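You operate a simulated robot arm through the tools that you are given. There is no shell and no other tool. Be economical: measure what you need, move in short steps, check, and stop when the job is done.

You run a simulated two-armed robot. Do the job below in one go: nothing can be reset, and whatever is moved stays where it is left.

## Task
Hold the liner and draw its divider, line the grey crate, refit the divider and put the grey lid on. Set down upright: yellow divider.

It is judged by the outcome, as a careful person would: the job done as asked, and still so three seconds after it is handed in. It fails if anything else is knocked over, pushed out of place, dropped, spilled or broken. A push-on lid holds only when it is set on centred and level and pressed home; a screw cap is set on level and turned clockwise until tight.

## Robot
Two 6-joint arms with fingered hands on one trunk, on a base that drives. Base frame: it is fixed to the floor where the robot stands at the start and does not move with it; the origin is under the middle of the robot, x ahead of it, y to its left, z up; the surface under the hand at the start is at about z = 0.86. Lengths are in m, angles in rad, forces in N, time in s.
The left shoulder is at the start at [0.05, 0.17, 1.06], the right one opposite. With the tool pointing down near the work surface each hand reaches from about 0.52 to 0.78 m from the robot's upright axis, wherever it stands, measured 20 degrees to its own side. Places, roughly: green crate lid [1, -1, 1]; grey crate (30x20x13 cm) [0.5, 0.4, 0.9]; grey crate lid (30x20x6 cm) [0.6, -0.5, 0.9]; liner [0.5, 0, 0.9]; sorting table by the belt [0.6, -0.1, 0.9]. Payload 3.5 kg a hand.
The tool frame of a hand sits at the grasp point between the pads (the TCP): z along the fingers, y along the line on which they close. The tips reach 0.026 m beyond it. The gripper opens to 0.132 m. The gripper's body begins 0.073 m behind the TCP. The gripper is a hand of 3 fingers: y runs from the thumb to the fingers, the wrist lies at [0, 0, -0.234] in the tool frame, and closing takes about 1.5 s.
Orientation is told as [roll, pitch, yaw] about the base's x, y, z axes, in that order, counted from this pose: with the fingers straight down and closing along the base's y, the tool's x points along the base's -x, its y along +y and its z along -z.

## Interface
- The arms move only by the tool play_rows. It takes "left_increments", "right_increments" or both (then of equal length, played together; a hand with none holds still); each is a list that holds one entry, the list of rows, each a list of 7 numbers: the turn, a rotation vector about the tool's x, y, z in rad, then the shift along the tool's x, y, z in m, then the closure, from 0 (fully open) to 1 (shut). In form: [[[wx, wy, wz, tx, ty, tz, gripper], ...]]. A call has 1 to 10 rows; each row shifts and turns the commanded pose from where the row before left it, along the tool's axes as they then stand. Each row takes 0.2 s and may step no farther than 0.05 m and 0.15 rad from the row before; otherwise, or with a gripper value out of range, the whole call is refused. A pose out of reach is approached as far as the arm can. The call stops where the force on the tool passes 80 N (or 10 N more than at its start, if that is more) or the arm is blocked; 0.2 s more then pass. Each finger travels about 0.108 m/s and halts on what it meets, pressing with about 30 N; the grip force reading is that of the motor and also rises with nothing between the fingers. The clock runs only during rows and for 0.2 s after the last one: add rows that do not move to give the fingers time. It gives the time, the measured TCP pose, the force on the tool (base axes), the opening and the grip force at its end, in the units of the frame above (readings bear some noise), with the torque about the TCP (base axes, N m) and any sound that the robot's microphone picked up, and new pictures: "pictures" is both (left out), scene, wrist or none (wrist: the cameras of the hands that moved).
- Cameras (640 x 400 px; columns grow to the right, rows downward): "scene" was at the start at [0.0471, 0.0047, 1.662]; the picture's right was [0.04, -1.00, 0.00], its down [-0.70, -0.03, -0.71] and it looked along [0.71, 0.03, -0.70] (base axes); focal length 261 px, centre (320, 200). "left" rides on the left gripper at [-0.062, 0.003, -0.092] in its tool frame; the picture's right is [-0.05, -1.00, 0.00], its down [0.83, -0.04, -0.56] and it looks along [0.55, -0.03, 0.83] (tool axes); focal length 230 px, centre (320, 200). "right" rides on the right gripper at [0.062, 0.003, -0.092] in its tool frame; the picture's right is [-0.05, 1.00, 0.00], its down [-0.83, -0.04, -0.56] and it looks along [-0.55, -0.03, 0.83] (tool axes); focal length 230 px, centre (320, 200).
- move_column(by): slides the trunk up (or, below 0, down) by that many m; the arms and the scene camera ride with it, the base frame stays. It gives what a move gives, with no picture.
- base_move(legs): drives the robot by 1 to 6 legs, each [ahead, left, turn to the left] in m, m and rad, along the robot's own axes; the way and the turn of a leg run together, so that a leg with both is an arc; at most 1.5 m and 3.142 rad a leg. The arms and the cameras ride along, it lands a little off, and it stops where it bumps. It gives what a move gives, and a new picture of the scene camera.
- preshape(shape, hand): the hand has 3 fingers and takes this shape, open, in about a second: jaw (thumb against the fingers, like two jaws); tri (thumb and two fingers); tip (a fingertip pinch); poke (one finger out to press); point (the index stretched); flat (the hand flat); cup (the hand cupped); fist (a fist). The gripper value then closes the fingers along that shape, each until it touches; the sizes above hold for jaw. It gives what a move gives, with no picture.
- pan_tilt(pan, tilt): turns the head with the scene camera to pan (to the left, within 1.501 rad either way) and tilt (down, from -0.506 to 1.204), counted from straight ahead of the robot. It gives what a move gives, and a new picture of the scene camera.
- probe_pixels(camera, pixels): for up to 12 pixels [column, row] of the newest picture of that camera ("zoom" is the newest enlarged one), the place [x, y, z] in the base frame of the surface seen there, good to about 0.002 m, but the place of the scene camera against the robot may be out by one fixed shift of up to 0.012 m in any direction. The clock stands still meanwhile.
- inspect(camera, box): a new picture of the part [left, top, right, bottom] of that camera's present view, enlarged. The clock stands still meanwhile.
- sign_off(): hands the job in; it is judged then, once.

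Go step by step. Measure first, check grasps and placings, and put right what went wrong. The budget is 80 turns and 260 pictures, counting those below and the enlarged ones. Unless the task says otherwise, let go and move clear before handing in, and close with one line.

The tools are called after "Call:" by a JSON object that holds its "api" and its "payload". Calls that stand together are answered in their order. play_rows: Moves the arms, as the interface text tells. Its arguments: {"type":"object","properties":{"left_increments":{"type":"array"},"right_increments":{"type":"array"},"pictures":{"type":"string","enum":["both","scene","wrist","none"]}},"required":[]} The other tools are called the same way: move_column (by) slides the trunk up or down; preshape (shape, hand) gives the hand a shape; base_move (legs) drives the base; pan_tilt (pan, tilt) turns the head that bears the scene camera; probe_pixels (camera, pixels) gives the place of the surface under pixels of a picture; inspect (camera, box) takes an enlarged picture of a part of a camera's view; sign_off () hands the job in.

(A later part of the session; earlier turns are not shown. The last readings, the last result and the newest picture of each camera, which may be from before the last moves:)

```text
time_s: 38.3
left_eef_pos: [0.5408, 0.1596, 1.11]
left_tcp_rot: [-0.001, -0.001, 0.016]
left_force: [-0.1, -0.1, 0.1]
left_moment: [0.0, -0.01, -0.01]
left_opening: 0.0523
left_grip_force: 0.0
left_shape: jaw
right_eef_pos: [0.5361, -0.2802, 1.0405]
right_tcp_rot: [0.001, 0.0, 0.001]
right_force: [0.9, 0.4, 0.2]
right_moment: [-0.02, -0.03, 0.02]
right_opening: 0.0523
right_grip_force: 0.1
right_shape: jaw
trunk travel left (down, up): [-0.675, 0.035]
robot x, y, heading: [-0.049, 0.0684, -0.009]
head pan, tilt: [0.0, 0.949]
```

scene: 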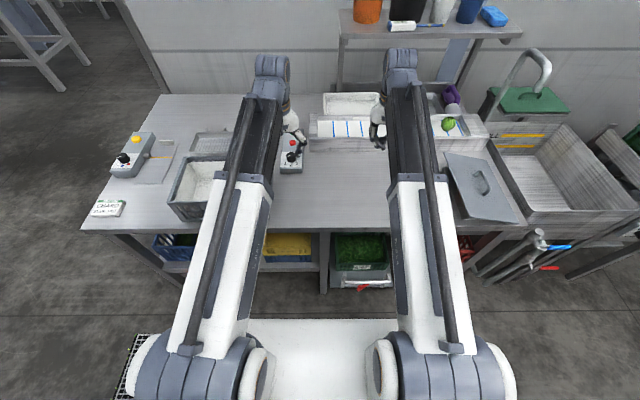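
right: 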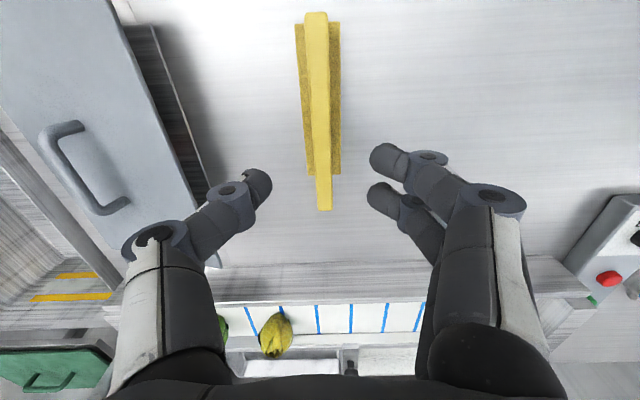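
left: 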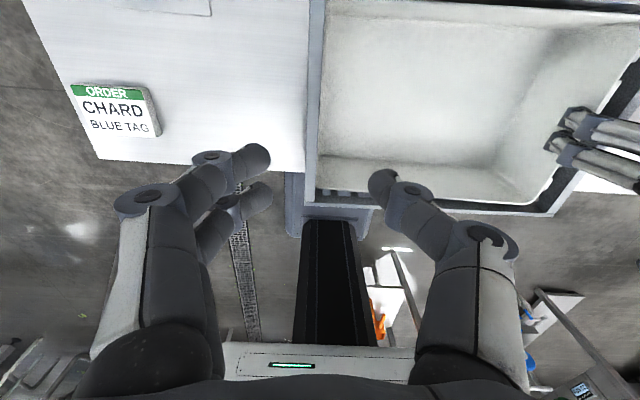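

The divider is centred between the fingers. I'll lower to the same grip height (0.926), close, and lift slightly.

Call:
{"api": "play_rows", "payload": {"right_increments": [[[0, 0, 0, 0, 0, 0.04, 0.6], [0, 0, 0, 0, 0, 0.04, 0.6], [0, 0, 0, 0, 0, 0.034, 0.6], [0, 0, 0, 0, 0, 0, 0.7], [0, 0, 0, 0, 0, 0, 0.85], [0, 0, 0, 0, 0, 0, 1], [0, 0, 0, 0, 0, 0, 1], [0, 0, 0, 0, 0, 0, 1]]], "pictures": "wrist"}}

```text
time_s: 40.1
left_eef_pos: [0.5399, 0.1603, 1.1102]
left_tcp_rot: [0.0, 0.0, 0.017]
left_force: [-0.2, 0.4, 0.5]
left_moment: [-0.03, -0.02, 0.01]
left_opening: 0.0522
left_grip_force: 0.0
left_shape: jaw
right_eef_pos: [0.538, -0.2812, 0.9268]
right_tcp_rot: [0.0, 0.0, 0.0]
right_force: [0.3, -0.5, 0.1]
right_moment: [0.0, -0.01, -0.01]
right_opening: 0.0107
right_grip_force: 30.0
right_shape: jaw
trunk travel left (down, up): [-0.675, 0.035]
robot x, y, heading: [-0.0544, 0.0613, -0.012]
head pan, tilt: [0.0, 0.949]
```

right: 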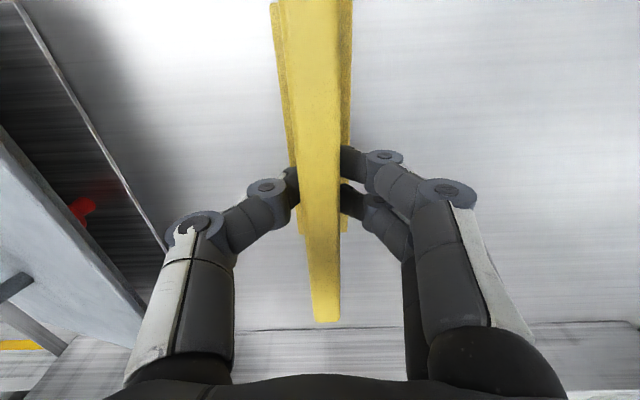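

The grip is good (0.0107). I'll lift the divider and bring it inward, move the left hand further left, then drive left.

Call:
{"api": "play_rows", "payload": {"left_increments": [[[0, 0, 0, 0, 0, 0, 0.6], [0, 0, 0, 0, 0, 0, 0.6], [0, 0, 0, 0, 0.03, -0.01, 0.6], [0, 0, 0, 0, 0.03, -0.01, 0.6], [0, 0, 0, 0, 0.03, -0.01, 0.6], [0, 0, 0, 0, 0.03, 0, 0.6], [0, 0, 0, 0, 0, 0, 0.6], [0, 0, 0, 0, 0, 0, 0.6], [0, 0, 0, 0, 0, 0, 0.6]]], "right_increments": [[[0, 0, 0, 0, 0, -0.02, 1], [0, 0, 0, 0, 0, -0.045, 1], [0, 0, 0, 0, 0, -0.045, 1], [0, 0, 0, 0, 0, -0.045, 1], [0, 0, 0, 0, 0, -0.045, 1], [0, 0, 0, 0, 0.045, 0, 1], [0, 0, 0, 0, 0.045, 0, 1], [0, 0, 0, 0, 0.045, 0, 1], [0, 0, 0, 0, 0.045, 0, 1]]], "pictures": "none"}}

Call:
{"api": "base_move", "payload": {"legs": [[0, 0.41, 0.01]]}}

```text
time_s: 42.1
left_eef_pos: [0.5376, 0.279, 1.1396]
left_tcp_rot: [-0.001, 0.001, 0.017]
left_force: [0.4, 0.5, -0.5]
left_moment: [0.02, -0.02, 0.01]
left_opening: 0.0522
left_grip_force: 0.1
left_shape: jaw
right_eef_pos: [0.5394, -0.0988, 1.1266]
right_tcp_rot: [-0.002, 0.0, -0.001]
right_force: [-0.4, 0.6, -0.4]
right_moment: [-0.02, 0.02, -0.01]
right_opening: 0.0106
right_grip_force: 30.2
right_shape: jaw
trunk travel left (down, up): [-0.675, 0.035]
robot x, y, heading: [-0.0507, 0.0619, -0.007]
head pan, tilt: [0.0, 0.949]
```

```text
time_s: 44.6
left_eef_pos: [0.5367, 0.6965, 1.1395]
left_tcp_rot: [0.0, -0.002, 0.025]
left_force: [0.1, -0.2, -0.2]
left_moment: [-0.05, -0.02, -0.02]
left_opening: 0.0525
left_grip_force: 0.1
left_shape: jaw
right_eef_pos: [0.5414, 0.3187, 1.1274]
right_tcp_rot: [-0.001, 0.0, 0.008]
right_force: [0.3, -0.4, -0.8]
right_moment: [-0.01, -0.03, 0.02]
right_opening: 0.0105
right_grip_force: 30.0
right_shape: jaw
trunk travel left (down, up): [-0.675, 0.035]
robot x, y, heading: [-0.0448, 0.4738, 0.0]
head pan, tilt: [0.0, 0.949]
```

scene: 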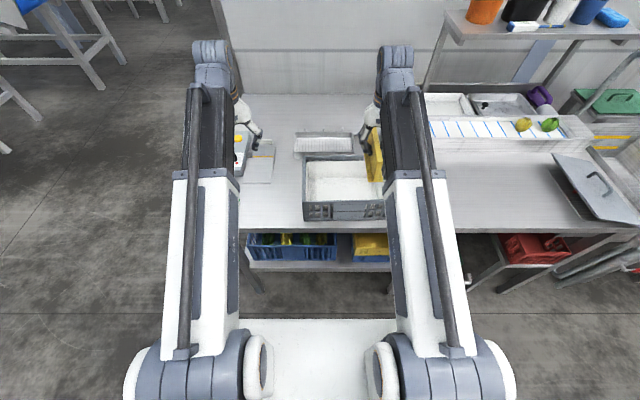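

The divider hangs beside the crate. I'll move it over the liner's middle at (0.552, 0.394) with yaw 0.025, lower partway, and look.

Call:
{"api": "play_rows", "payload": {"right_increments": [[[0, 0, -0.017, -0.0053, 0.0376, 0, 1], [0, 0, 0, -0.0053, 0.0376, 0, 1], [0, 0, 0, 0, 0, 0.025, 1], [0, 0, 0, 0, 0, 0.025, 1], [0, 0, 0, 0, 0, 0, 1]]]}}

Call:
{"api": "inspect", "payload": {"camera": "scene", "box": [280, 110, 410, 230]}}

```text
time_s: 45.9
left_eef_pos: [0.5368, 0.6969, 1.1403]
left_tcp_rot: [0.0, 0.0, 0.025]
left_force: [0.4, -0.7, 0.3]
left_moment: [0.0, 0.01, 0.0]
left_opening: 0.0526
left_grip_force: 0.0
left_shape: jaw
right_eef_pos: [0.5517, 0.3953, 1.0773]
right_tcp_rot: [0.001, 0.001, 0.026]
right_force: [0.8, 0.8, -0.5]
right_moment: [-0.01, -0.01, -0.02]
right_opening: 0.0107
right_grip_force: 29.9
right_shape: jaw
trunk travel left (down, up): [-0.675, 0.035]
robot x, y, heading: [-0.0481, 0.4775, 0.0]
head pan, tilt: [0.0, 0.949]
```

scene: 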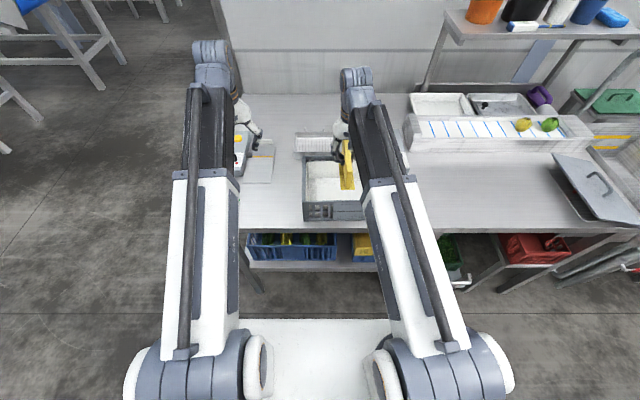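
right: 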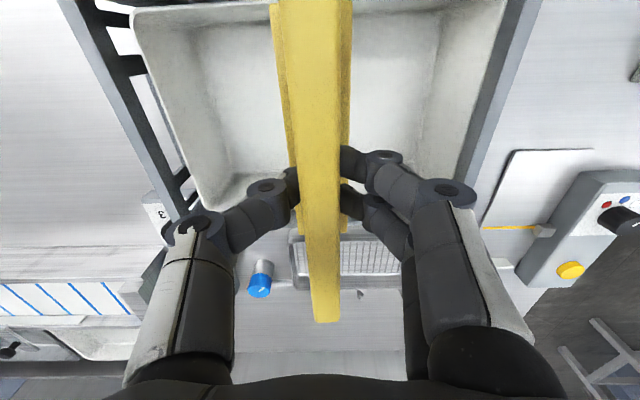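

```text
3.33 times, centred on (345, 170) of scene
```

zoom: 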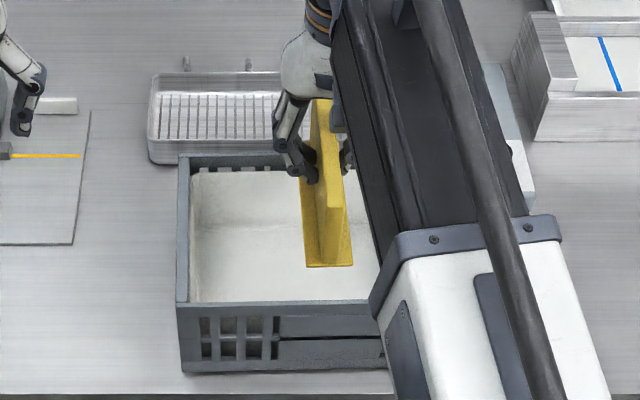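

The divider is over the liner. I'll check the end clearances against the liner's front and rear walls.

Call:
{"api": "probe_pixels", "payload": {"camera": "right", "pixels": [[326, 318], [312, 10], [200, 205], [450, 180], [135, 20], [502, 15], [240, 190], [205, 80], [325, 230], [520, 15]]}}

Call:
{"api": "probe_pixels", "payload": {"camera": "zoom", "pixels": [[334, 205], [330, 262], [225, 302], [225, 305], [240, 170], [322, 105], [312, 263], [350, 263], [280, 298]]}}

```text
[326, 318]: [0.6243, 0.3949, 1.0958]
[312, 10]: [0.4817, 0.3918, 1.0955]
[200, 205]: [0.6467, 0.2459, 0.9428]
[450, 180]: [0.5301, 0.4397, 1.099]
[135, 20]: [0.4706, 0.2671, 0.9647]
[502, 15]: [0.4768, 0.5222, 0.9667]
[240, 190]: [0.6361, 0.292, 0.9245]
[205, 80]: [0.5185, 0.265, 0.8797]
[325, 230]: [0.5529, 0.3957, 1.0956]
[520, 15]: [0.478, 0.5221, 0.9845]
```

```text
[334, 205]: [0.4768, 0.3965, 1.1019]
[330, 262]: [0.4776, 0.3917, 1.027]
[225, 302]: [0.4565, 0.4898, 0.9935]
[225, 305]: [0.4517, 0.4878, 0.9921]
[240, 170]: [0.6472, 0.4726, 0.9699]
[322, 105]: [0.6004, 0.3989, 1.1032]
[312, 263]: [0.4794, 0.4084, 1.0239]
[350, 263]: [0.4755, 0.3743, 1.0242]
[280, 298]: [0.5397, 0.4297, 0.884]
```

The clearances are good: the divider spans x 0.474–0.626 between liner walls at about 0.467 and 0.634. I'll lower to contact, expected at TCP z≈0.94.

Call:
{"api": "play_rows", "payload": {"right_increments": [[[0, 0, 0, 0, 0, 0.04, 1], [0, 0, 0, 0, 0, 0.04, 1], [0, 0, 0, 0, 0, 0.035, 1], [0, 0, 0, 0, 0, 0.01, 1], [0, 0, 0, 0, 0, 0.006, 1], [0, 0, 0, 0, 0, 0.004, 1], [0, 0, 0, 0, 0, 0.003, 1], [0, 0, 0, 0, 0, 0.0, 1]]]}}

Call:
{"api": "inspect", "payload": {"camera": "scene", "box": [280, 110, 410, 230]}}

```text
time_s: 47.6
left_eef_pos: [0.5364, 0.6967, 1.1399]
left_tcp_rot: [0.001, -0.001, 0.025]
left_force: [0.6, 0.7, 0.4]
left_moment: [0.01, -0.06, -0.02]
left_opening: 0.0524
left_grip_force: 0.0
left_shape: jaw
right_eef_pos: [0.5518, 0.3933, 0.9409]
right_tcp_rot: [-0.001, -0.005, 0.025]
right_force: [1.8, -1.0, 17.0]
right_moment: [0.04, 0.01, 0.03]
right_opening: 0.0109
right_grip_force: 29.7
right_shape: jaw
trunk travel left (down, up): [-0.675, 0.035]
robot x, y, heading: [-0.0493, 0.4799, -0.0]
head pan, tilt: [0.0, 0.949]
```

scene: 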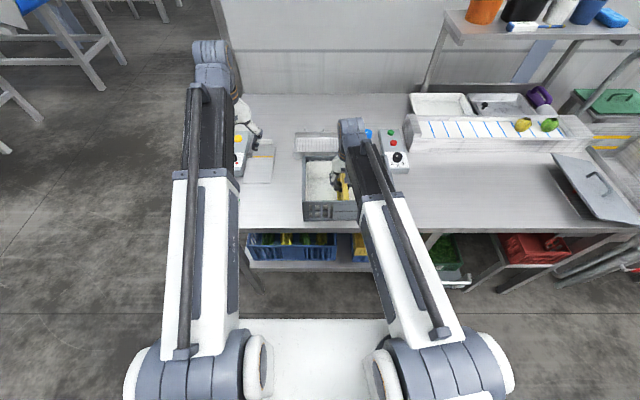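
right: 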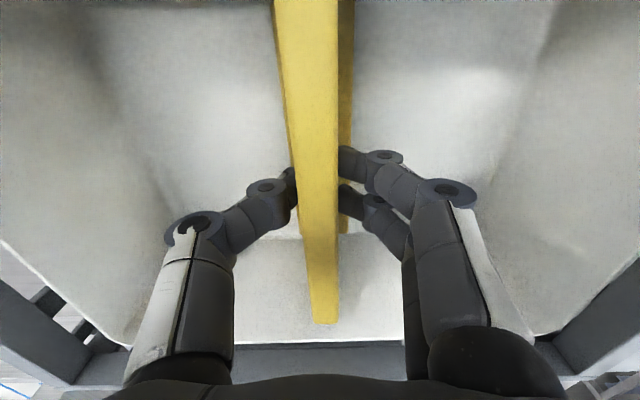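

```text
3.33 times, centred on (345, 170) of scene
```

zoom: 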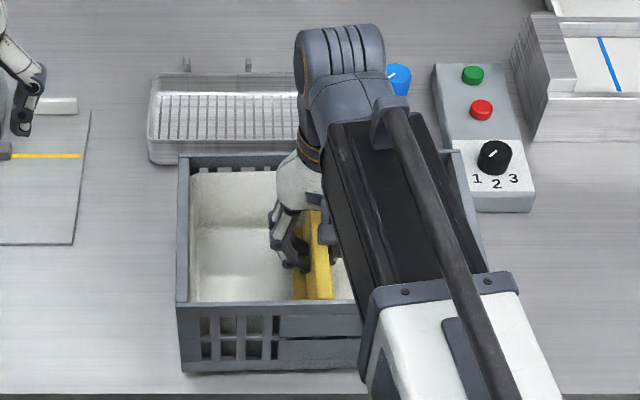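

The divider touched down at 17 N at the expected height. I'll let go and rise straight up.

Call:
{"api": "play_rows", "payload": {"right_increments": [[[0, 0, 0, 0, 0, 0, 0.9], [0, 0, 0, 0, 0, 0, 0.75], [0, 0, 0, 0, 0, 0, 0.6], [0, 0, 0, 0, 0, 0, 0.6], [0, 0, 0, 0, 0, -0.03, 0.6], [0, 0, 0, 0, 0, -0.045, 0.6], [0, 0, 0, 0, 0, -0.045, 0.6], [0, 0, 0, 0, 0, -0.045, 0.6], [0, 0, 0, 0, -0.045, 0, 0.6], [0, 0, 0, 0, -0.045, 0, 0.6]]]}}

Call:
{"api": "inspect", "payload": {"camera": "scene", "box": [280, 110, 410, 230]}}

```text
time_s: 49.9
left_eef_pos: [0.5372, 0.6962, 1.14]
left_tcp_rot: [-0.001, 0.0, 0.024]
left_force: [-0.5, 0.4, -0.4]
left_moment: [0.02, -0.01, 0.0]
left_opening: 0.0525
left_grip_force: 0.0
left_shape: jaw
right_eef_pos: [0.5546, 0.302, 1.1047]
right_tcp_rot: [0.002, 0.0, 0.026]
right_force: [0.7, -0.4, -0.5]
right_moment: [-0.01, -0.01, 0.03]
right_opening: 0.0525
right_grip_force: 0.0
right_shape: jaw
trunk travel left (down, up): [-0.675, 0.035]
robot x, y, heading: [-0.0518, 0.4779, -0.004]
head pan, tilt: [0.0, 0.949]
```

scene: 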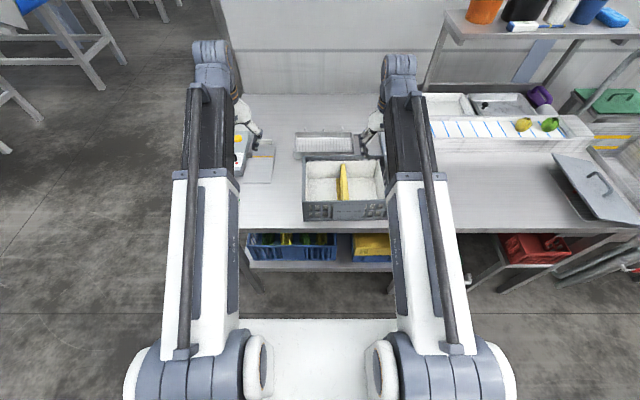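
right: 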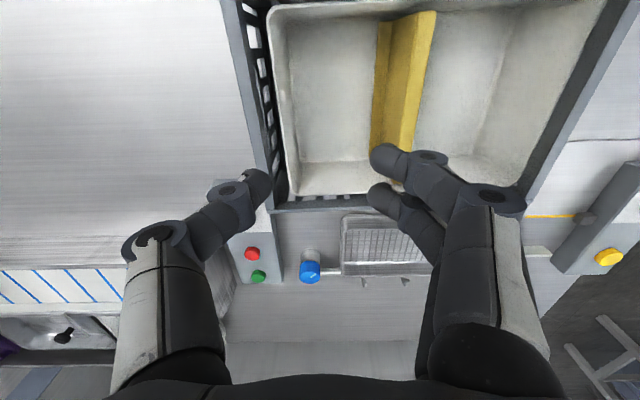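

```text
3.33 times, centred on (345, 170) of scene
```

zoom: 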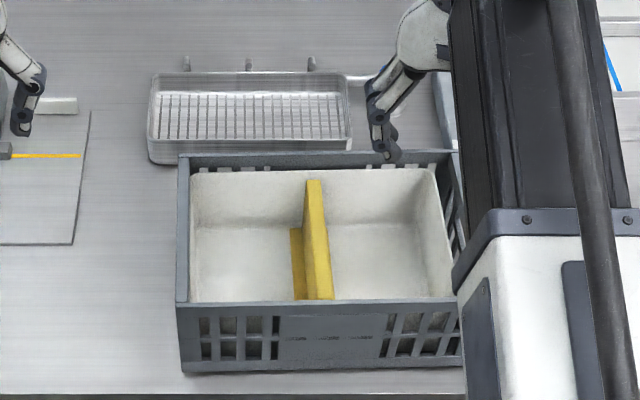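

The divider stands upright in the liner. I'll measure the crate rim from the right wrist camera for the lid, then drive right to the lid.

Call:
{"api": "probe_pixels", "payload": {"camera": "right", "pixels": [[243, 60], [258, 130], [268, 180], [300, 205], [340, 202], [560, 140], [590, 70], [610, 30], [227, 10], [300, 207], [270, 205], [360, 201]]}}

Call:
{"api": "probe_pixels", "payload": {"camera": "zoom", "pixels": [[177, 304], [455, 298], [181, 158], [430, 152], [314, 185], [330, 295], [300, 156], [300, 304], [318, 240], [190, 295], [180, 230], [445, 180]]}}

Call:
{"api": "base_move", "payload": {"legs": [[0, -0.77, 0]]}}

```text
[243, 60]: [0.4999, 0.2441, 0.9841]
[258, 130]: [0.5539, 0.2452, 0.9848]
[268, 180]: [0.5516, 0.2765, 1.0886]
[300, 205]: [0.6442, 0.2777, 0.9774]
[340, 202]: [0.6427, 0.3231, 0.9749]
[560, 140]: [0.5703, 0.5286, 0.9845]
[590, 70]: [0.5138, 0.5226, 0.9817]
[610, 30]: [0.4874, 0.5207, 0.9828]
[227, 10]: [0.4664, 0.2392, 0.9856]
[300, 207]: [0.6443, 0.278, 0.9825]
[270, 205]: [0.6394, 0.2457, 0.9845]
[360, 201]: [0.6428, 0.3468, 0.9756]
```

```text
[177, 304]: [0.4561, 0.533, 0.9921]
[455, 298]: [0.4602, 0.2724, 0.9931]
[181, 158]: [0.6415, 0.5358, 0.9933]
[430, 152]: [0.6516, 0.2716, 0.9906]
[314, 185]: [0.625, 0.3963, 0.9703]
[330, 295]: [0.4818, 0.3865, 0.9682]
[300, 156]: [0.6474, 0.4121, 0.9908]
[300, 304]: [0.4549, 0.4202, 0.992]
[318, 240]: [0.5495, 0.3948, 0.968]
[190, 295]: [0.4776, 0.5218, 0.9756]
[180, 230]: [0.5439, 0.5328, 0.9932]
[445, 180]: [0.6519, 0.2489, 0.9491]
```

```text
time_s: 54.0
left_eef_pos: [0.5343, -0.0784, 1.1397]
left_tcp_rot: [0.001, -0.001, 0.008]
left_force: [0.7, 0.0, 0.4]
left_moment: [0.03, 0.02, 0.02]
left_opening: 0.0523
left_grip_force: 0.1
left_shape: jaw
right_eef_pos: [0.545, -0.4718, 1.1038]
right_tcp_rot: [0.0, 0.0, 0.01]
right_force: [0.5, -0.6, -0.6]
right_moment: [-0.03, -0.02, 0.0]
right_opening: 0.0523
right_grip_force: 0.1
right_shape: jaw
trunk travel left (down, up): [-0.675, 0.035]
robot x, y, heading: [-0.0538, -0.2882, -0.015]
head pan, tilt: [0.0, 0.949]
```

scene: 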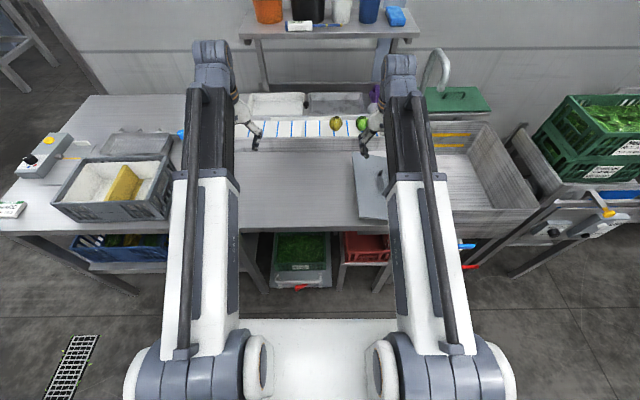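

The base is now at y≈−0.29 with the right hand near the lid. I'll turn the head and look at the lid from both cameras.

Call:
{"api": "pan_tilt", "payload": {"pan": -0.35, "tilt": 0.95}}

Call:
{"api": "inspect", "payload": {"camera": "right", "box": [0, 0, 640, 399]}}

Call:
{"api": "inspect", "payload": {"camera": "scene", "box": [200, 120, 400, 260]}}

```text
time_s: 54.8
left_eef_pos: [0.5358, -0.0778, 1.1391]
left_tcp_rot: [-0.001, 0.001, 0.01]
left_force: [-0.5, -0.4, -0.2]
left_moment: [-0.04, -0.03, 0.01]
left_opening: 0.0526
left_grip_force: 0.0
left_shape: jaw
right_eef_pos: [0.5451, -0.4728, 1.103]
right_tcp_rot: [0.0, -0.001, 0.012]
right_force: [-0.1, -0.2, 0.5]
right_moment: [0.0, -0.01, -0.01]
right_opening: 0.0524
right_grip_force: 0.2
right_shape: jaw
trunk travel left (down, up): [-0.675, 0.035]
robot x, y, heading: [-0.0527, -0.2854, -0.018]
head pan, tilt: [-0.351, 0.949]
```

scene: 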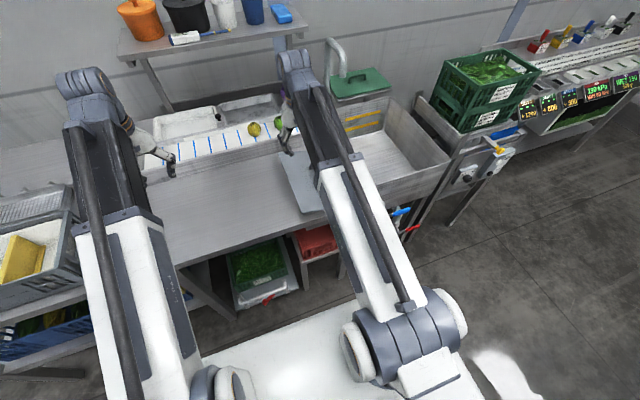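

```text
1.00 times, centred on (320, 200) of right (not enlarged: the box is as wide or as high as the picture)
```

zoom: 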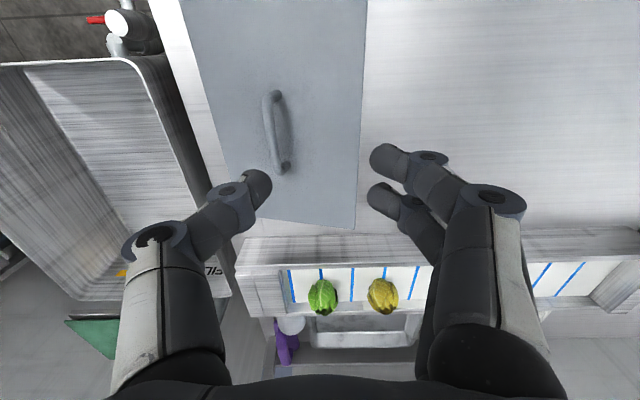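

```text
2.86 times, centred on (300, 190) of scene
```

zoom: 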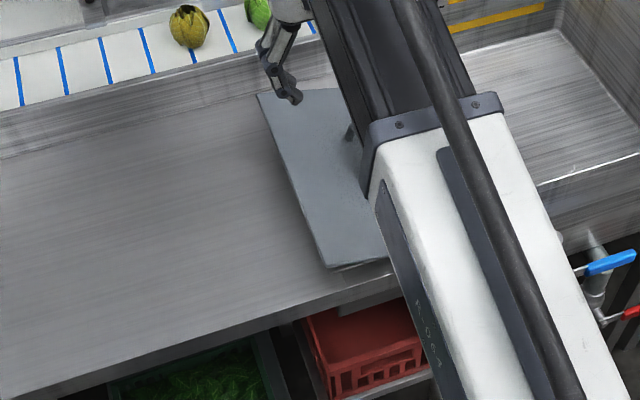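

The lid and handle are visible in the right wrist view. I'll enlarge the handle and probe it.

Call:
{"api": "inspect", "payload": {"camera": "right", "box": [160, 0, 400, 240]}}

Call:
{"api": "probe_pixels", "payload": {"camera": "zoom", "pixels": [[300, 155], [312, 210], [320, 270], [308, 160], [328, 270], [200, 150], [200, 250], [440, 150], [440, 300], [260, 60], [420, 360], [345, 200]]}}

```text
1.67 times, centred on (280, 120) of right
```

zoom: 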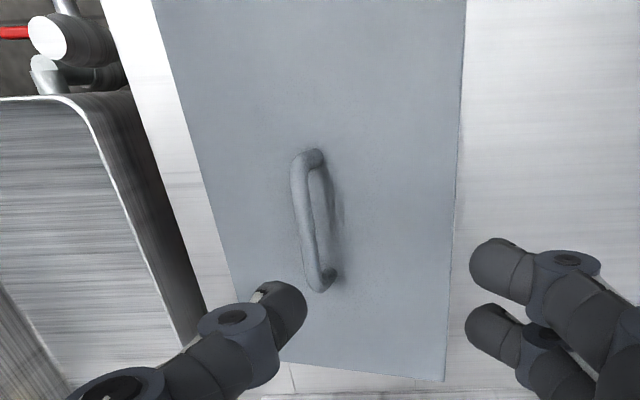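

```text
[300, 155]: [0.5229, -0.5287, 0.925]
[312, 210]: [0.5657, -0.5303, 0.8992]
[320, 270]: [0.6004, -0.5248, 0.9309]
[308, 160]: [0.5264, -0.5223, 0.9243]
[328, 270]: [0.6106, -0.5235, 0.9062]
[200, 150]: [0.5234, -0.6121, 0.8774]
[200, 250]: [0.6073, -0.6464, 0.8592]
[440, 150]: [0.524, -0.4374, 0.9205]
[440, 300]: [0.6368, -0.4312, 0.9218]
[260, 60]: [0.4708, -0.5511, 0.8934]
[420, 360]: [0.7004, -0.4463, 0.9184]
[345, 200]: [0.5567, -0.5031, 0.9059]
```

The lid surface slopes about 0.242 rad, with the +y side up. The handle bar runs along x from 0.52 to 0.61 at y≈−0.527, with its top at z≈0.928 and a lid yaw of about 0.05. I'll bring the right hand above it, square to the lid.

Call:
{"api": "play_rows", "payload": {"right_increments": [[[0, 0, 0, -0.0073, -0.0262, 0.0253, 0.6], [0, 0, 0, -0.0073, -0.0262, 0.0253, 0.6], [0, 0, 0, -0.0073, -0.0262, 0.0253, 0.6], [-0.121, 0, -0.019, 0, 0, 0, 0.6], [-0.121, 0, -0.019, 0, 0, 0, 0.6], [0, 0, 0, 0, 0, 0, 0.6]]]}}

Call:
{"api": "inspect", "payload": {"camera": "right", "box": [200, 0, 440, 200]}}

Call:
{"api": "probe_pixels", "payload": {"camera": "right", "pixels": [[320, 60], [320, 100], [320, 140], [300, 60], [340, 60], [310, 120], [330, 120]]}}

```text
time_s: 56.2
left_eef_pos: [0.5337, -0.0786, 1.1392]
left_tcp_rot: [0.0, -0.002, 0.008]
left_force: [-0.9, 0.7, 0.3]
left_moment: [0.01, 0.01, 0.03]
left_opening: 0.0526
left_grip_force: 0.1
left_shape: jaw
right_eef_pos: [0.5681, -0.5499, 1.0274]
right_tcp_rot: [0.242, -0.007, 0.049]
right_force: [-0.1, -0.2, -1.4]
right_moment: [0.0, 0.0, 0.01]
right_opening: 0.0524
right_grip_force: 0.1
right_shape: jaw
trunk travel left (down, up): [-0.675, 0.035]
robot x, y, heading: [-0.0596, -0.2876, -0.02]
head pan, tilt: [-0.351, 0.949]
```

scene: 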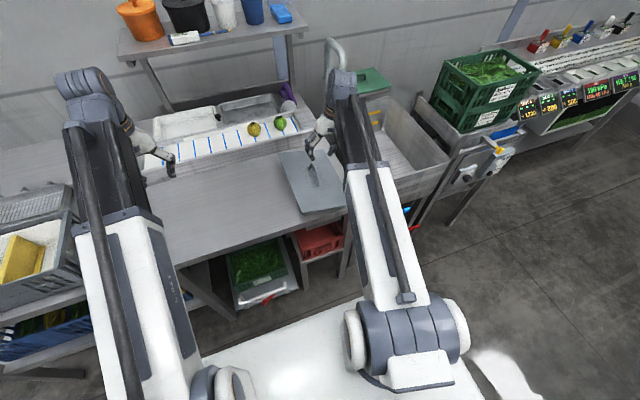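
right: 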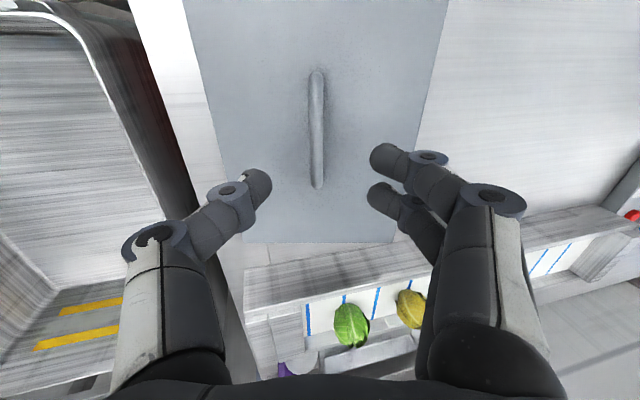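

```text
2.00 times, centred on (320, 100) of right
```

zoom: 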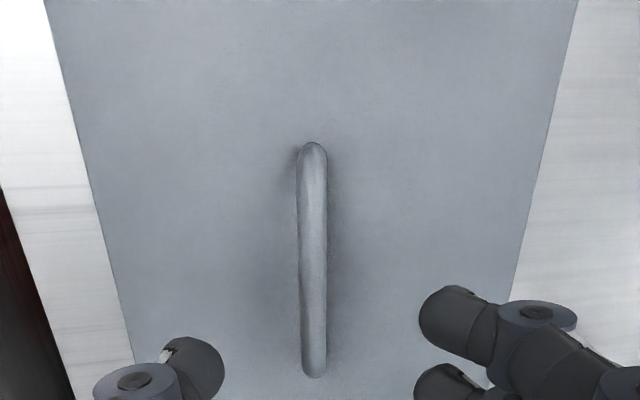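

```text
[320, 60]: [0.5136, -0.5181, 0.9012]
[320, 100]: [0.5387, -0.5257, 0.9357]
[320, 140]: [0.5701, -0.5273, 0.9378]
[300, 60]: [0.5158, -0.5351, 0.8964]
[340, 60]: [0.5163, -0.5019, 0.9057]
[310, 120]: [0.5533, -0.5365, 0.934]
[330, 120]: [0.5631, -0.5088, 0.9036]
```

The hand is square to the lid, with the bar centred between the fingers and its top at z≈0.937. I'll advance 0.097 m along the tool axis and close.

Call:
{"api": "play_rows", "payload": {"right_increments": [[[0, 0, 0, 0.004, -0.001, 0.035, 0.6], [0, 0, 0, 0, 0, 0.035, 0.6], [0, 0, 0, 0, 0, 0.018, 0.6], [0, 0, 0, 0, 0, 0.008, 0.6], [0, 0, 0, 0, 0, 0, 0.75], [0, 0, 0, 0, 0, 0, 0.9], [0, 0, 0, 0, 0, 0, 1], [0, 0, 0, 0, 0, 0, 1], [0, 0, 0, 0, 0, 0, 1]]]}}

```text
time_s: 58.2
left_eef_pos: [0.5342, -0.077, 1.1404]
left_tcp_rot: [-0.001, 0.0, 0.008]
left_force: [0.2, 0.0, 1.0]
left_moment: [0.01, 0.03, 0.0]
left_opening: 0.0525
left_grip_force: 0.1
left_shape: jaw
right_eef_pos: [0.5624, -0.5281, 0.9341]
right_tcp_rot: [0.24, -0.004, 0.05]
right_force: [0.0, -0.8, -2.1]
right_moment: [-0.02, 0.04, 0.0]
right_opening: 0.0001
right_grip_force: 30.2
right_shape: jaw
trunk travel left (down, up): [-0.675, 0.035]
robot x, y, heading: [-0.058, -0.2904, -0.012]
head pan, tilt: [-0.351, 0.949]
```

scene: 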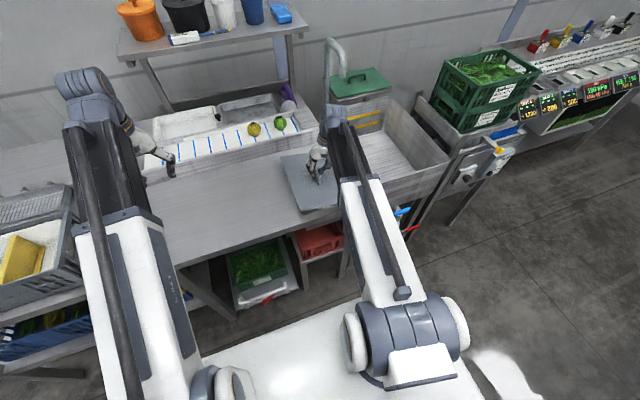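
right: 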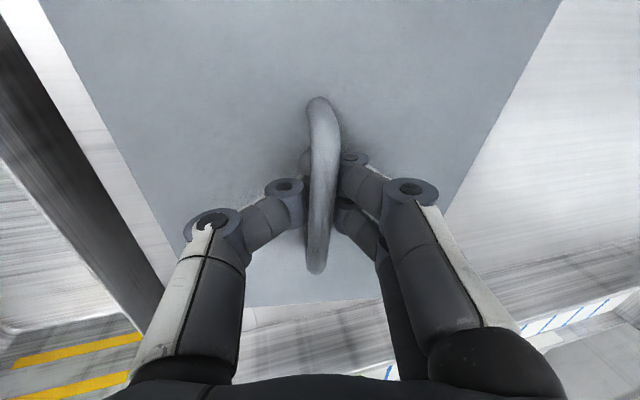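

The opening reads 0, and the picture shows the fingertips closed beneath the bar rather than on it. I'll open, back off 13 mm along the tool axis, and close again so the pads pinch the bar.

Call:
{"api": "play_rows", "payload": {"right_increments": [[[0, 0, 0, 0, 0, 0, 0.85], [0, 0, 0, 0, 0, 0, 0.7], [0, 0, 0, 0, 0, 0, 0.6], [0, 0, 0, 0, 0, -0.013, 0.6], [0, 0, 0, 0, 0, 0, 0.7], [0, 0, 0, 0, 0, 0, 0.85], [0, 0, 0, 0, 0, 0, 1], [0, 0, 0, 0, 0, 0, 1], [0, 0, 0, 0, 0, 0, 1]]], "pictures": "wrist"}}

```text
time_s: 60.2
left_eef_pos: [0.5341, -0.078, 1.1385]
left_tcp_rot: [0.0, 0.001, 0.008]
left_force: [0.7, -0.5, -0.2]
left_moment: [0.05, 0.0, -0.01]
left_opening: 0.0523
left_grip_force: 0.1
left_shape: jaw
right_eef_pos: [0.5632, -0.5317, 0.9471]
right_tcp_rot: [0.242, -0.004, 0.049]
right_force: [1.2, -0.5, -0.1]
right_moment: [0.0, -0.04, 0.0]
right_opening: 0.0069
right_grip_force: 29.9
right_shape: jaw
trunk travel left (down, up): [-0.675, 0.035]
robot x, y, heading: [-0.057, -0.2881, -0.015]
head pan, tilt: [-0.351, 0.949]
```

right: 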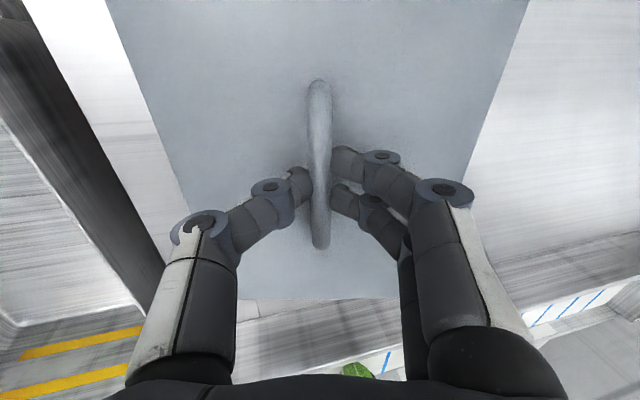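

The bar is pinched now (opening 0.0069). I'll lift straight up a few cm and check that the lid follows.

Call:
{"api": "play_rows", "payload": {"right_increments": [[[0, 0, 0, 0, 0.0024, -0.0097, 1], [0, 0, 0, 0, 0.0048, -0.0194, 1], [0, 0, 0, 0, 0.0048, -0.0194, 1], [0, 0, 0, 0, 0.0048, -0.0194, 1], [0, 0, 0, 0, 0, 0, 1]]]}}

Call:
{"api": "inspect", "payload": {"camera": "scene", "box": [230, 100, 400, 240]}}

```text
time_s: 61.4
left_eef_pos: [0.5349, -0.0776, 1.1396]
left_tcp_rot: [0.0, 0.001, 0.008]
left_force: [0.1, 0.2, 1.1]
left_moment: [0.0, 0.0, -0.02]
left_opening: 0.0524
left_grip_force: 0.0
left_shape: jaw
right_eef_pos: [0.5635, -0.531, 1.0177]
right_tcp_rot: [0.241, -0.005, 0.05]
right_force: [0.4, -0.2, -2.0]
right_moment: [-0.03, -0.02, 0.04]
right_opening: 0.0069
right_grip_force: 30.5
right_shape: jaw
trunk travel left (down, up): [-0.675, 0.035]
robot x, y, heading: [-0.0555, -0.2898, -0.016]
head pan, tilt: [-0.351, 0.949]
```

scene: 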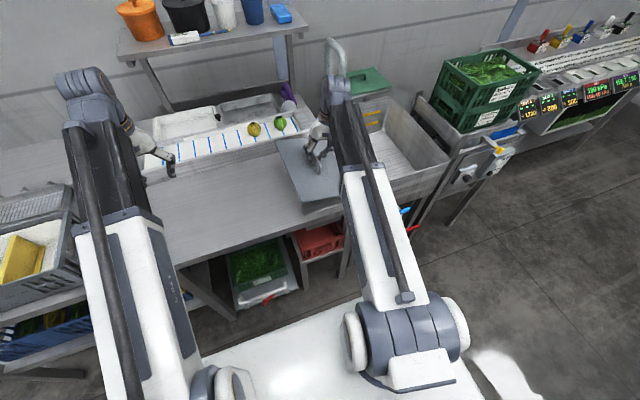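
right: 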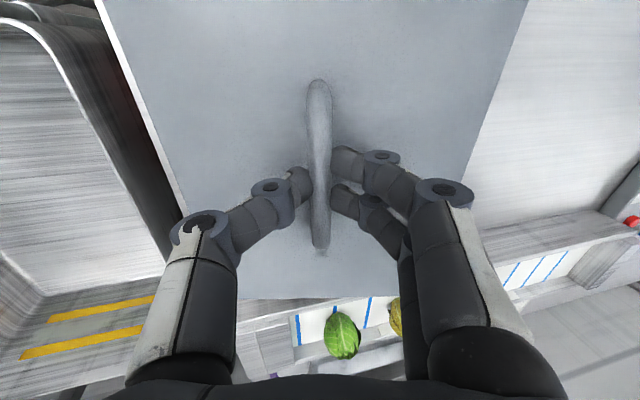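

```text
2.86 times, centred on (315, 170) of scene
```

zoom: 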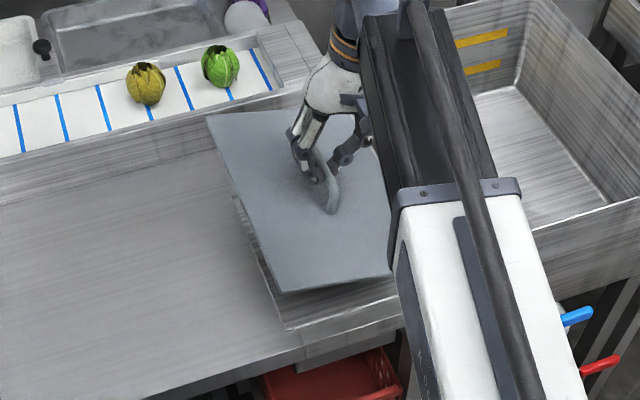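

The lid is lifted and held firmly. I'll raise it more, level it, and start yawing it toward the crate's orientation.

Call:
{"api": "play_rows", "payload": {"right_increments": [[[0, 0, 0, 0, 0.01, -0.04, 1], [0.121, 0, 0, 0, 0.01, -0.04, 1], [0.121, 0, 0, 0, 0, -0.045, 1], [0, 0, -0.15, 0, 0, 0, 1], [0, 0, -0.15, 0, 0, 0, 1], [0, 0, -0.15, 0, 0, 0, 1], [0, 0, -0.15, 0, 0, 0, 1], [0, 0, -0.15, 0, 0, 0, 1], [0, 0, 0, 0, 0, 0, 1]]]}}

```text
time_s: 63.4
left_eef_pos: [0.5346, -0.0781, 1.1401]
left_tcp_rot: [0.001, 0.0, 0.009]
left_force: [0.0, 0.5, 0.5]
left_moment: [-0.01, -0.01, 0.01]
left_opening: 0.0522
left_grip_force: 0.1
left_shape: jaw
right_eef_pos: [0.5626, -0.5365, 1.1434]
right_tcp_rot: [-0.005, -0.003, 0.799]
right_force: [0.2, -0.8, -1.4]
right_moment: [0.0, 0.0, 0.0]
right_opening: 0.0069
right_grip_force: 30.5
right_shape: jaw
trunk travel left (down, up): [-0.675, 0.035]
robot x, y, heading: [-0.0581, -0.2896, -0.021]
head pan, tilt: [-0.351, 0.949]
```

scene: 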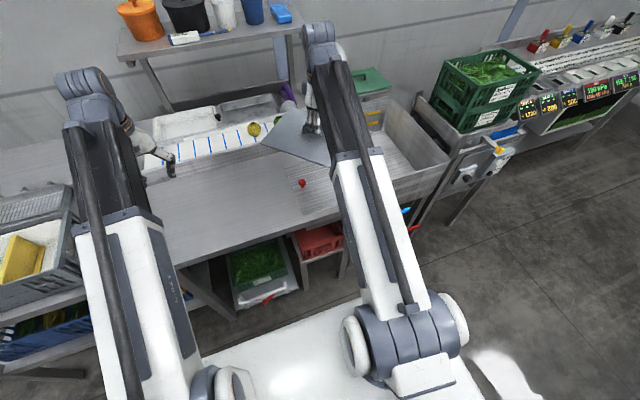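
right: 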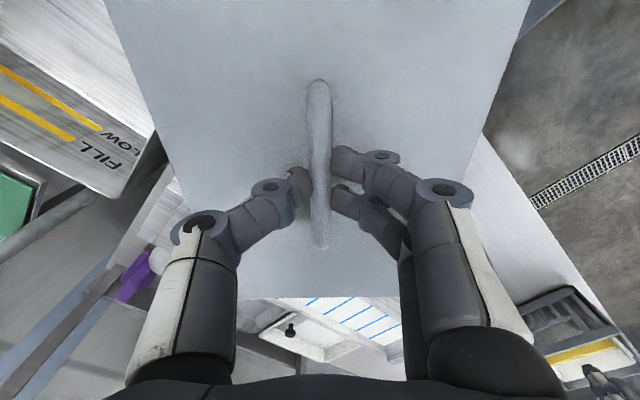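

The lid is level and turning fine. I'll finish the yaw, then drive left to bring it over the crate.

Call:
{"api": "play_rows", "payload": {"right_increments": [[[0, 0, -0.15, 0, 0, 0, 1], [0, 0, -0.15, 0, 0, 0, 1], [0, 0, -0.15, 0, 0, 0, 1], [0, 0, -0.15, 0, 0, 0, 1], [0, 0, -0.15, 0, 0, 0, 1], [0, 0, -0.047, 0, 0, 0, 1], [0, 0, 0, 0, 0, 0, 1]]], "pictures": "none"}}

Call:
{"api": "base_move", "payload": {"legs": [[0, 0.8, 0.018]]}}

Call:
{"api": "pan_tilt", "payload": {"pan": -0.1, "tilt": 0.95}}

```text
time_s: 65.0
left_eef_pos: [0.534, -0.0785, 1.1402]
left_tcp_rot: [0.001, 0.001, 0.007]
left_force: [-0.3, 0.0, -0.6]
left_moment: [-0.02, 0.0, 0.0]
left_opening: 0.0524
left_grip_force: 0.1
left_shape: jaw
right_eef_pos: [0.5647, -0.5211, 1.1446]
right_tcp_rot: [-0.004, -0.001, 1.333]
right_force: [-0.4, -1.0, -2.4]
right_moment: [-0.01, -0.01, 0.01]
right_opening: 0.0069
right_grip_force: 30.1
right_shape: jaw
right hand out of reach, approached as far as the arm can: row 4, 5
trunk travel left (down, up): [-0.675, 0.035]
robot x, y, heading: [-0.0581, -0.2887, -0.015]
head pan, tilt: [-0.351, 0.949]
```

```text
time_s: 69.4
left_eef_pos: [0.5451, 0.7439, 1.1391]
left_tcp_rot: [0.0, -0.001, 0.012]
left_force: [-0.1, 0.2, -0.5]
left_moment: [-0.01, -0.03, 0.0]
left_opening: 0.0522
left_grip_force: 0.0
left_shape: jaw
right_eef_pos: [0.5762, 0.3014, 1.1442]
right_tcp_rot: [-0.007, 0.001, 1.338]
right_force: [0.1, 0.6, -1.7]
right_moment: [-0.03, -0.02, -0.01]
right_opening: 0.0068
right_grip_force: 29.9
right_shape: jaw
trunk travel left (down, up): [-0.675, 0.035]
robot x, y, heading: [-0.0471, 0.5317, -0.014]
head pan, tilt: [-0.351, 0.949]
```

scene: 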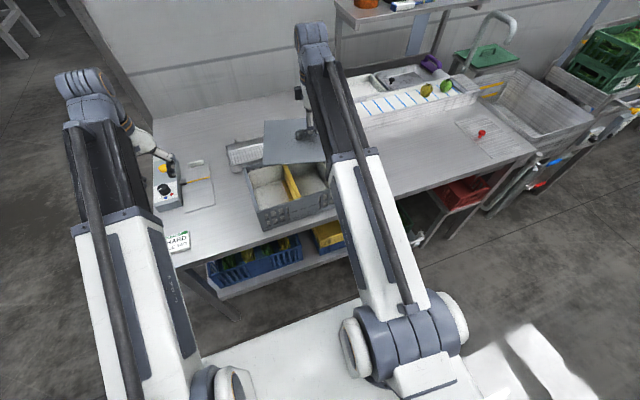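

```text
time_s: 70.2
left_eef_pos: [0.5446, 0.7433, 1.1401]
left_tcp_rot: [0.001, -0.001, 0.01]
left_force: [-0.1, -0.9, 0.0]
left_moment: [0.02, 0.01, -0.01]
left_opening: 0.0524
left_grip_force: 0.0
left_shape: jaw
right_eef_pos: [0.5764, 0.3008, 1.1435]
right_tcp_rot: [-0.006, 0.001, 1.338]
right_force: [-0.8, 0.3, -1.0]
right_moment: [-0.02, -0.04, -0.01]
right_opening: 0.0068
right_grip_force: 30.1
right_shape: jaw
trunk travel left (down, up): [-0.675, 0.035]
robot x, y, heading: [-0.0441, 0.529, -0.009]
head pan, tilt: [-0.099, 0.949]
```

scene: 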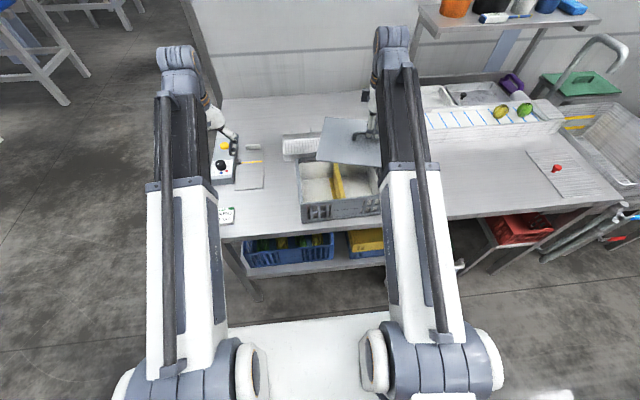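

The wrist stops near yaw 1.33, so I'll make up the rest by turning the base left about 0.29 rad, first backing and shifting so the lid swings to sit over the crate.

Call:
{"api": "base_move", "payload": {"legs": [[-0.064, -0.096, 0], [0, 0, 0.289]]}}

Call:
{"api": "pan_tilt", "payload": {"pan": -0.25, "tilt": 0.95}}

```text
time_s: 72.3
left_eef_pos: [0.3923, 0.8081, 1.1391]
left_tcp_rot: [0.001, 0.0, 0.303]
left_force: [-0.2, -0.2, 0.0]
left_moment: [-0.01, -0.05, 0.0]
left_opening: 0.0525
left_grip_force: 0.0
left_shape: jaw
right_eef_pos: [0.5507, 0.3933, 1.1442]
right_tcp_rot: [-0.006, 0.0, 1.627]
right_force: [-1.4, 0.2, -1.2]
right_moment: [-0.03, 0.01, -0.01]
right_opening: 0.0067
right_grip_force: 29.9
right_shape: jaw
trunk travel left (down, up): [-0.675, 0.035]
robot x, y, heading: [-0.1099, 0.4341, 0.282]
head pan, tilt: [-0.099, 0.949]
```

scene: 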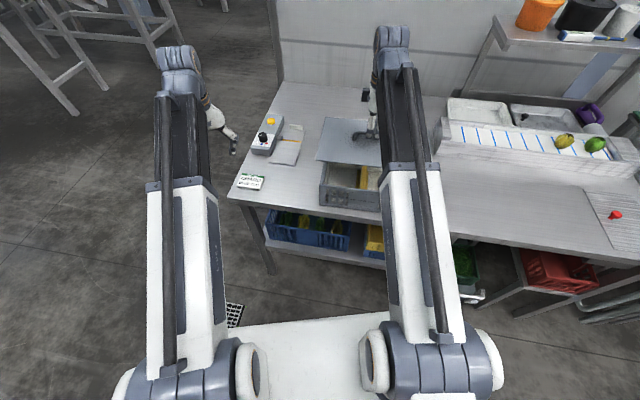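

```text
time_s: 73.0
left_eef_pos: [0.3945, 0.808, 1.1397]
left_tcp_rot: [0.0, 0.001, 0.305]
left_force: [0.4, -0.6, 0.1]
left_moment: [0.01, -0.02, -0.01]
left_opening: 0.0524
left_grip_force: 0.0
left_shape: jaw
right_eef_pos: [0.55, 0.3936, 1.1437]
right_tcp_rot: [-0.006, -0.001, 1.629]
right_force: [-0.5, -0.4, -1.4]
right_moment: [0.0, 0.0, 0.03]
right_opening: 0.0068
right_grip_force: 29.4
right_shape: jaw
trunk travel left (down, up): [-0.675, 0.035]
robot x, y, heading: [-0.1098, 0.4346, 0.277]
head pan, tilt: [-0.25, 0.949]
```

scene: 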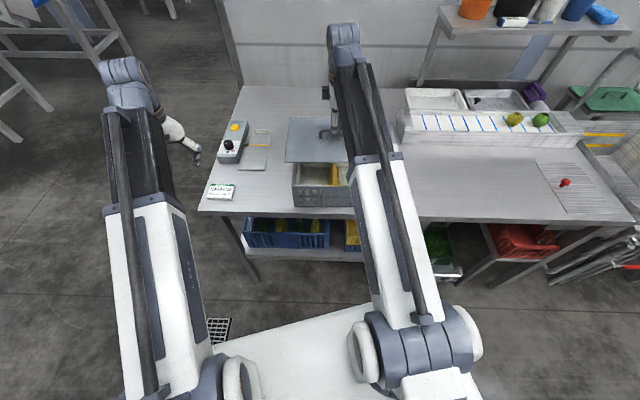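

The lid is over the crate at (0.550, 0.394) with yaw 1.629. I'll measure the lid's edges and crate's edges relative to each other in the scene zoom.

Call:
{"api": "inspect", "payload": {"camera": "scene", "box": [270, 105, 380, 215]}}

Call:
{"api": "inspect", "payload": {"camera": "right", "box": [0, 0, 640, 399]}}

```text
3.64 times, centred on (325, 160) of scene
```

zoom: 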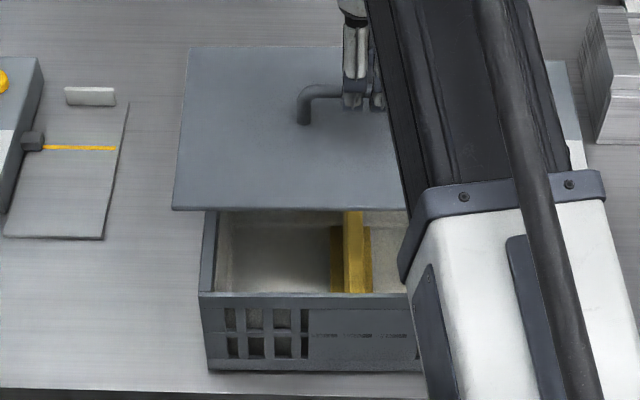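

```text
1.00 times, centred on (320, 200) of right (not enlarged: the box is as wide or as high as the picture)
```

zoom: 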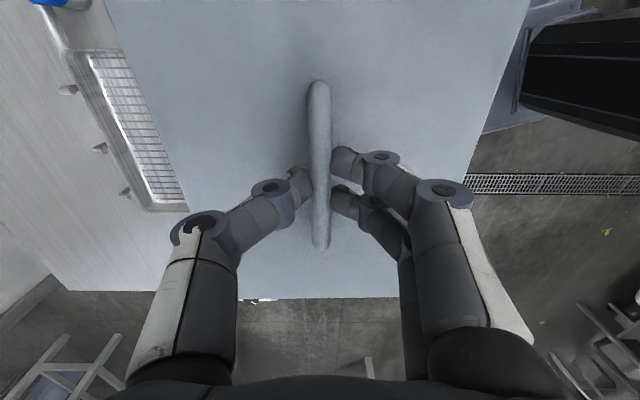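

I'll probe the lid's edges in this wrist view, then the crate and lid together in the scene zoom.

Call:
{"api": "probe_pixels", "payload": {"camera": "zoom", "pixels": [[114, 20], [140, 80], [165, 140], [522, 20], [500, 80], [475, 145], [280, 294], [320, 294], [390, 294], [318, 90], [318, 240], [250, 60]]}}

Call:
{"api": "inspect", "payload": {"camera": "scene", "box": [270, 105, 380, 215]}}

Call:
{"api": "probe_pixels", "payload": {"camera": "zoom", "pixels": [[200, 295], [300, 294], [395, 293], [206, 220], [173, 208], [300, 208], [390, 208], [188, 50], [320, 48], [180, 130], [340, 210], [370, 330]]}}

```text
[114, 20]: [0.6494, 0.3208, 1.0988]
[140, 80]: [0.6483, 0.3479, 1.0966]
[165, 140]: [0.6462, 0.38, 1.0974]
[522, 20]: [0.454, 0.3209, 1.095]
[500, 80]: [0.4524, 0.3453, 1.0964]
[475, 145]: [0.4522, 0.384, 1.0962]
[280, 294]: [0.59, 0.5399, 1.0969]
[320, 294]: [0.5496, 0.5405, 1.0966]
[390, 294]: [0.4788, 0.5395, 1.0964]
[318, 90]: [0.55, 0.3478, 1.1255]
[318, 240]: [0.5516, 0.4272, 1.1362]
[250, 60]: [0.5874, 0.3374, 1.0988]
```

```text
3.64 times, centred on (325, 160) of scene
```

zoom: 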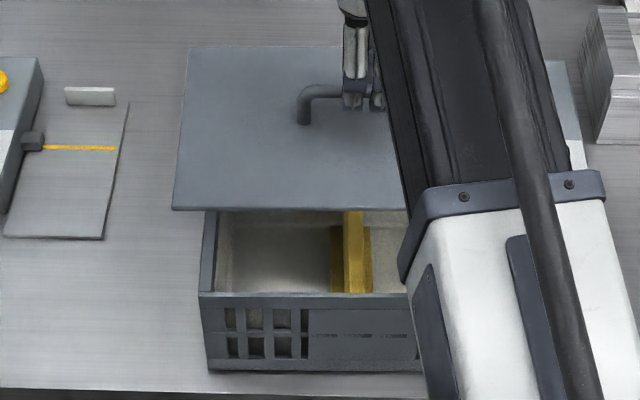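

```text
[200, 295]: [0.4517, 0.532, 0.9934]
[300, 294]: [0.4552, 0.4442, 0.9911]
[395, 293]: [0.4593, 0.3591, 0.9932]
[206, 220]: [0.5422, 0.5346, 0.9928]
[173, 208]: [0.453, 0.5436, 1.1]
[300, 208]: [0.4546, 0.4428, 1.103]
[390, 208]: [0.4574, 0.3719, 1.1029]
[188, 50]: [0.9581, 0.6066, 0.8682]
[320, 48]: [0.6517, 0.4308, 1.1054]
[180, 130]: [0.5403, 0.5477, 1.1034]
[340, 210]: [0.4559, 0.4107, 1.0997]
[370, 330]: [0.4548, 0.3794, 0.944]
```

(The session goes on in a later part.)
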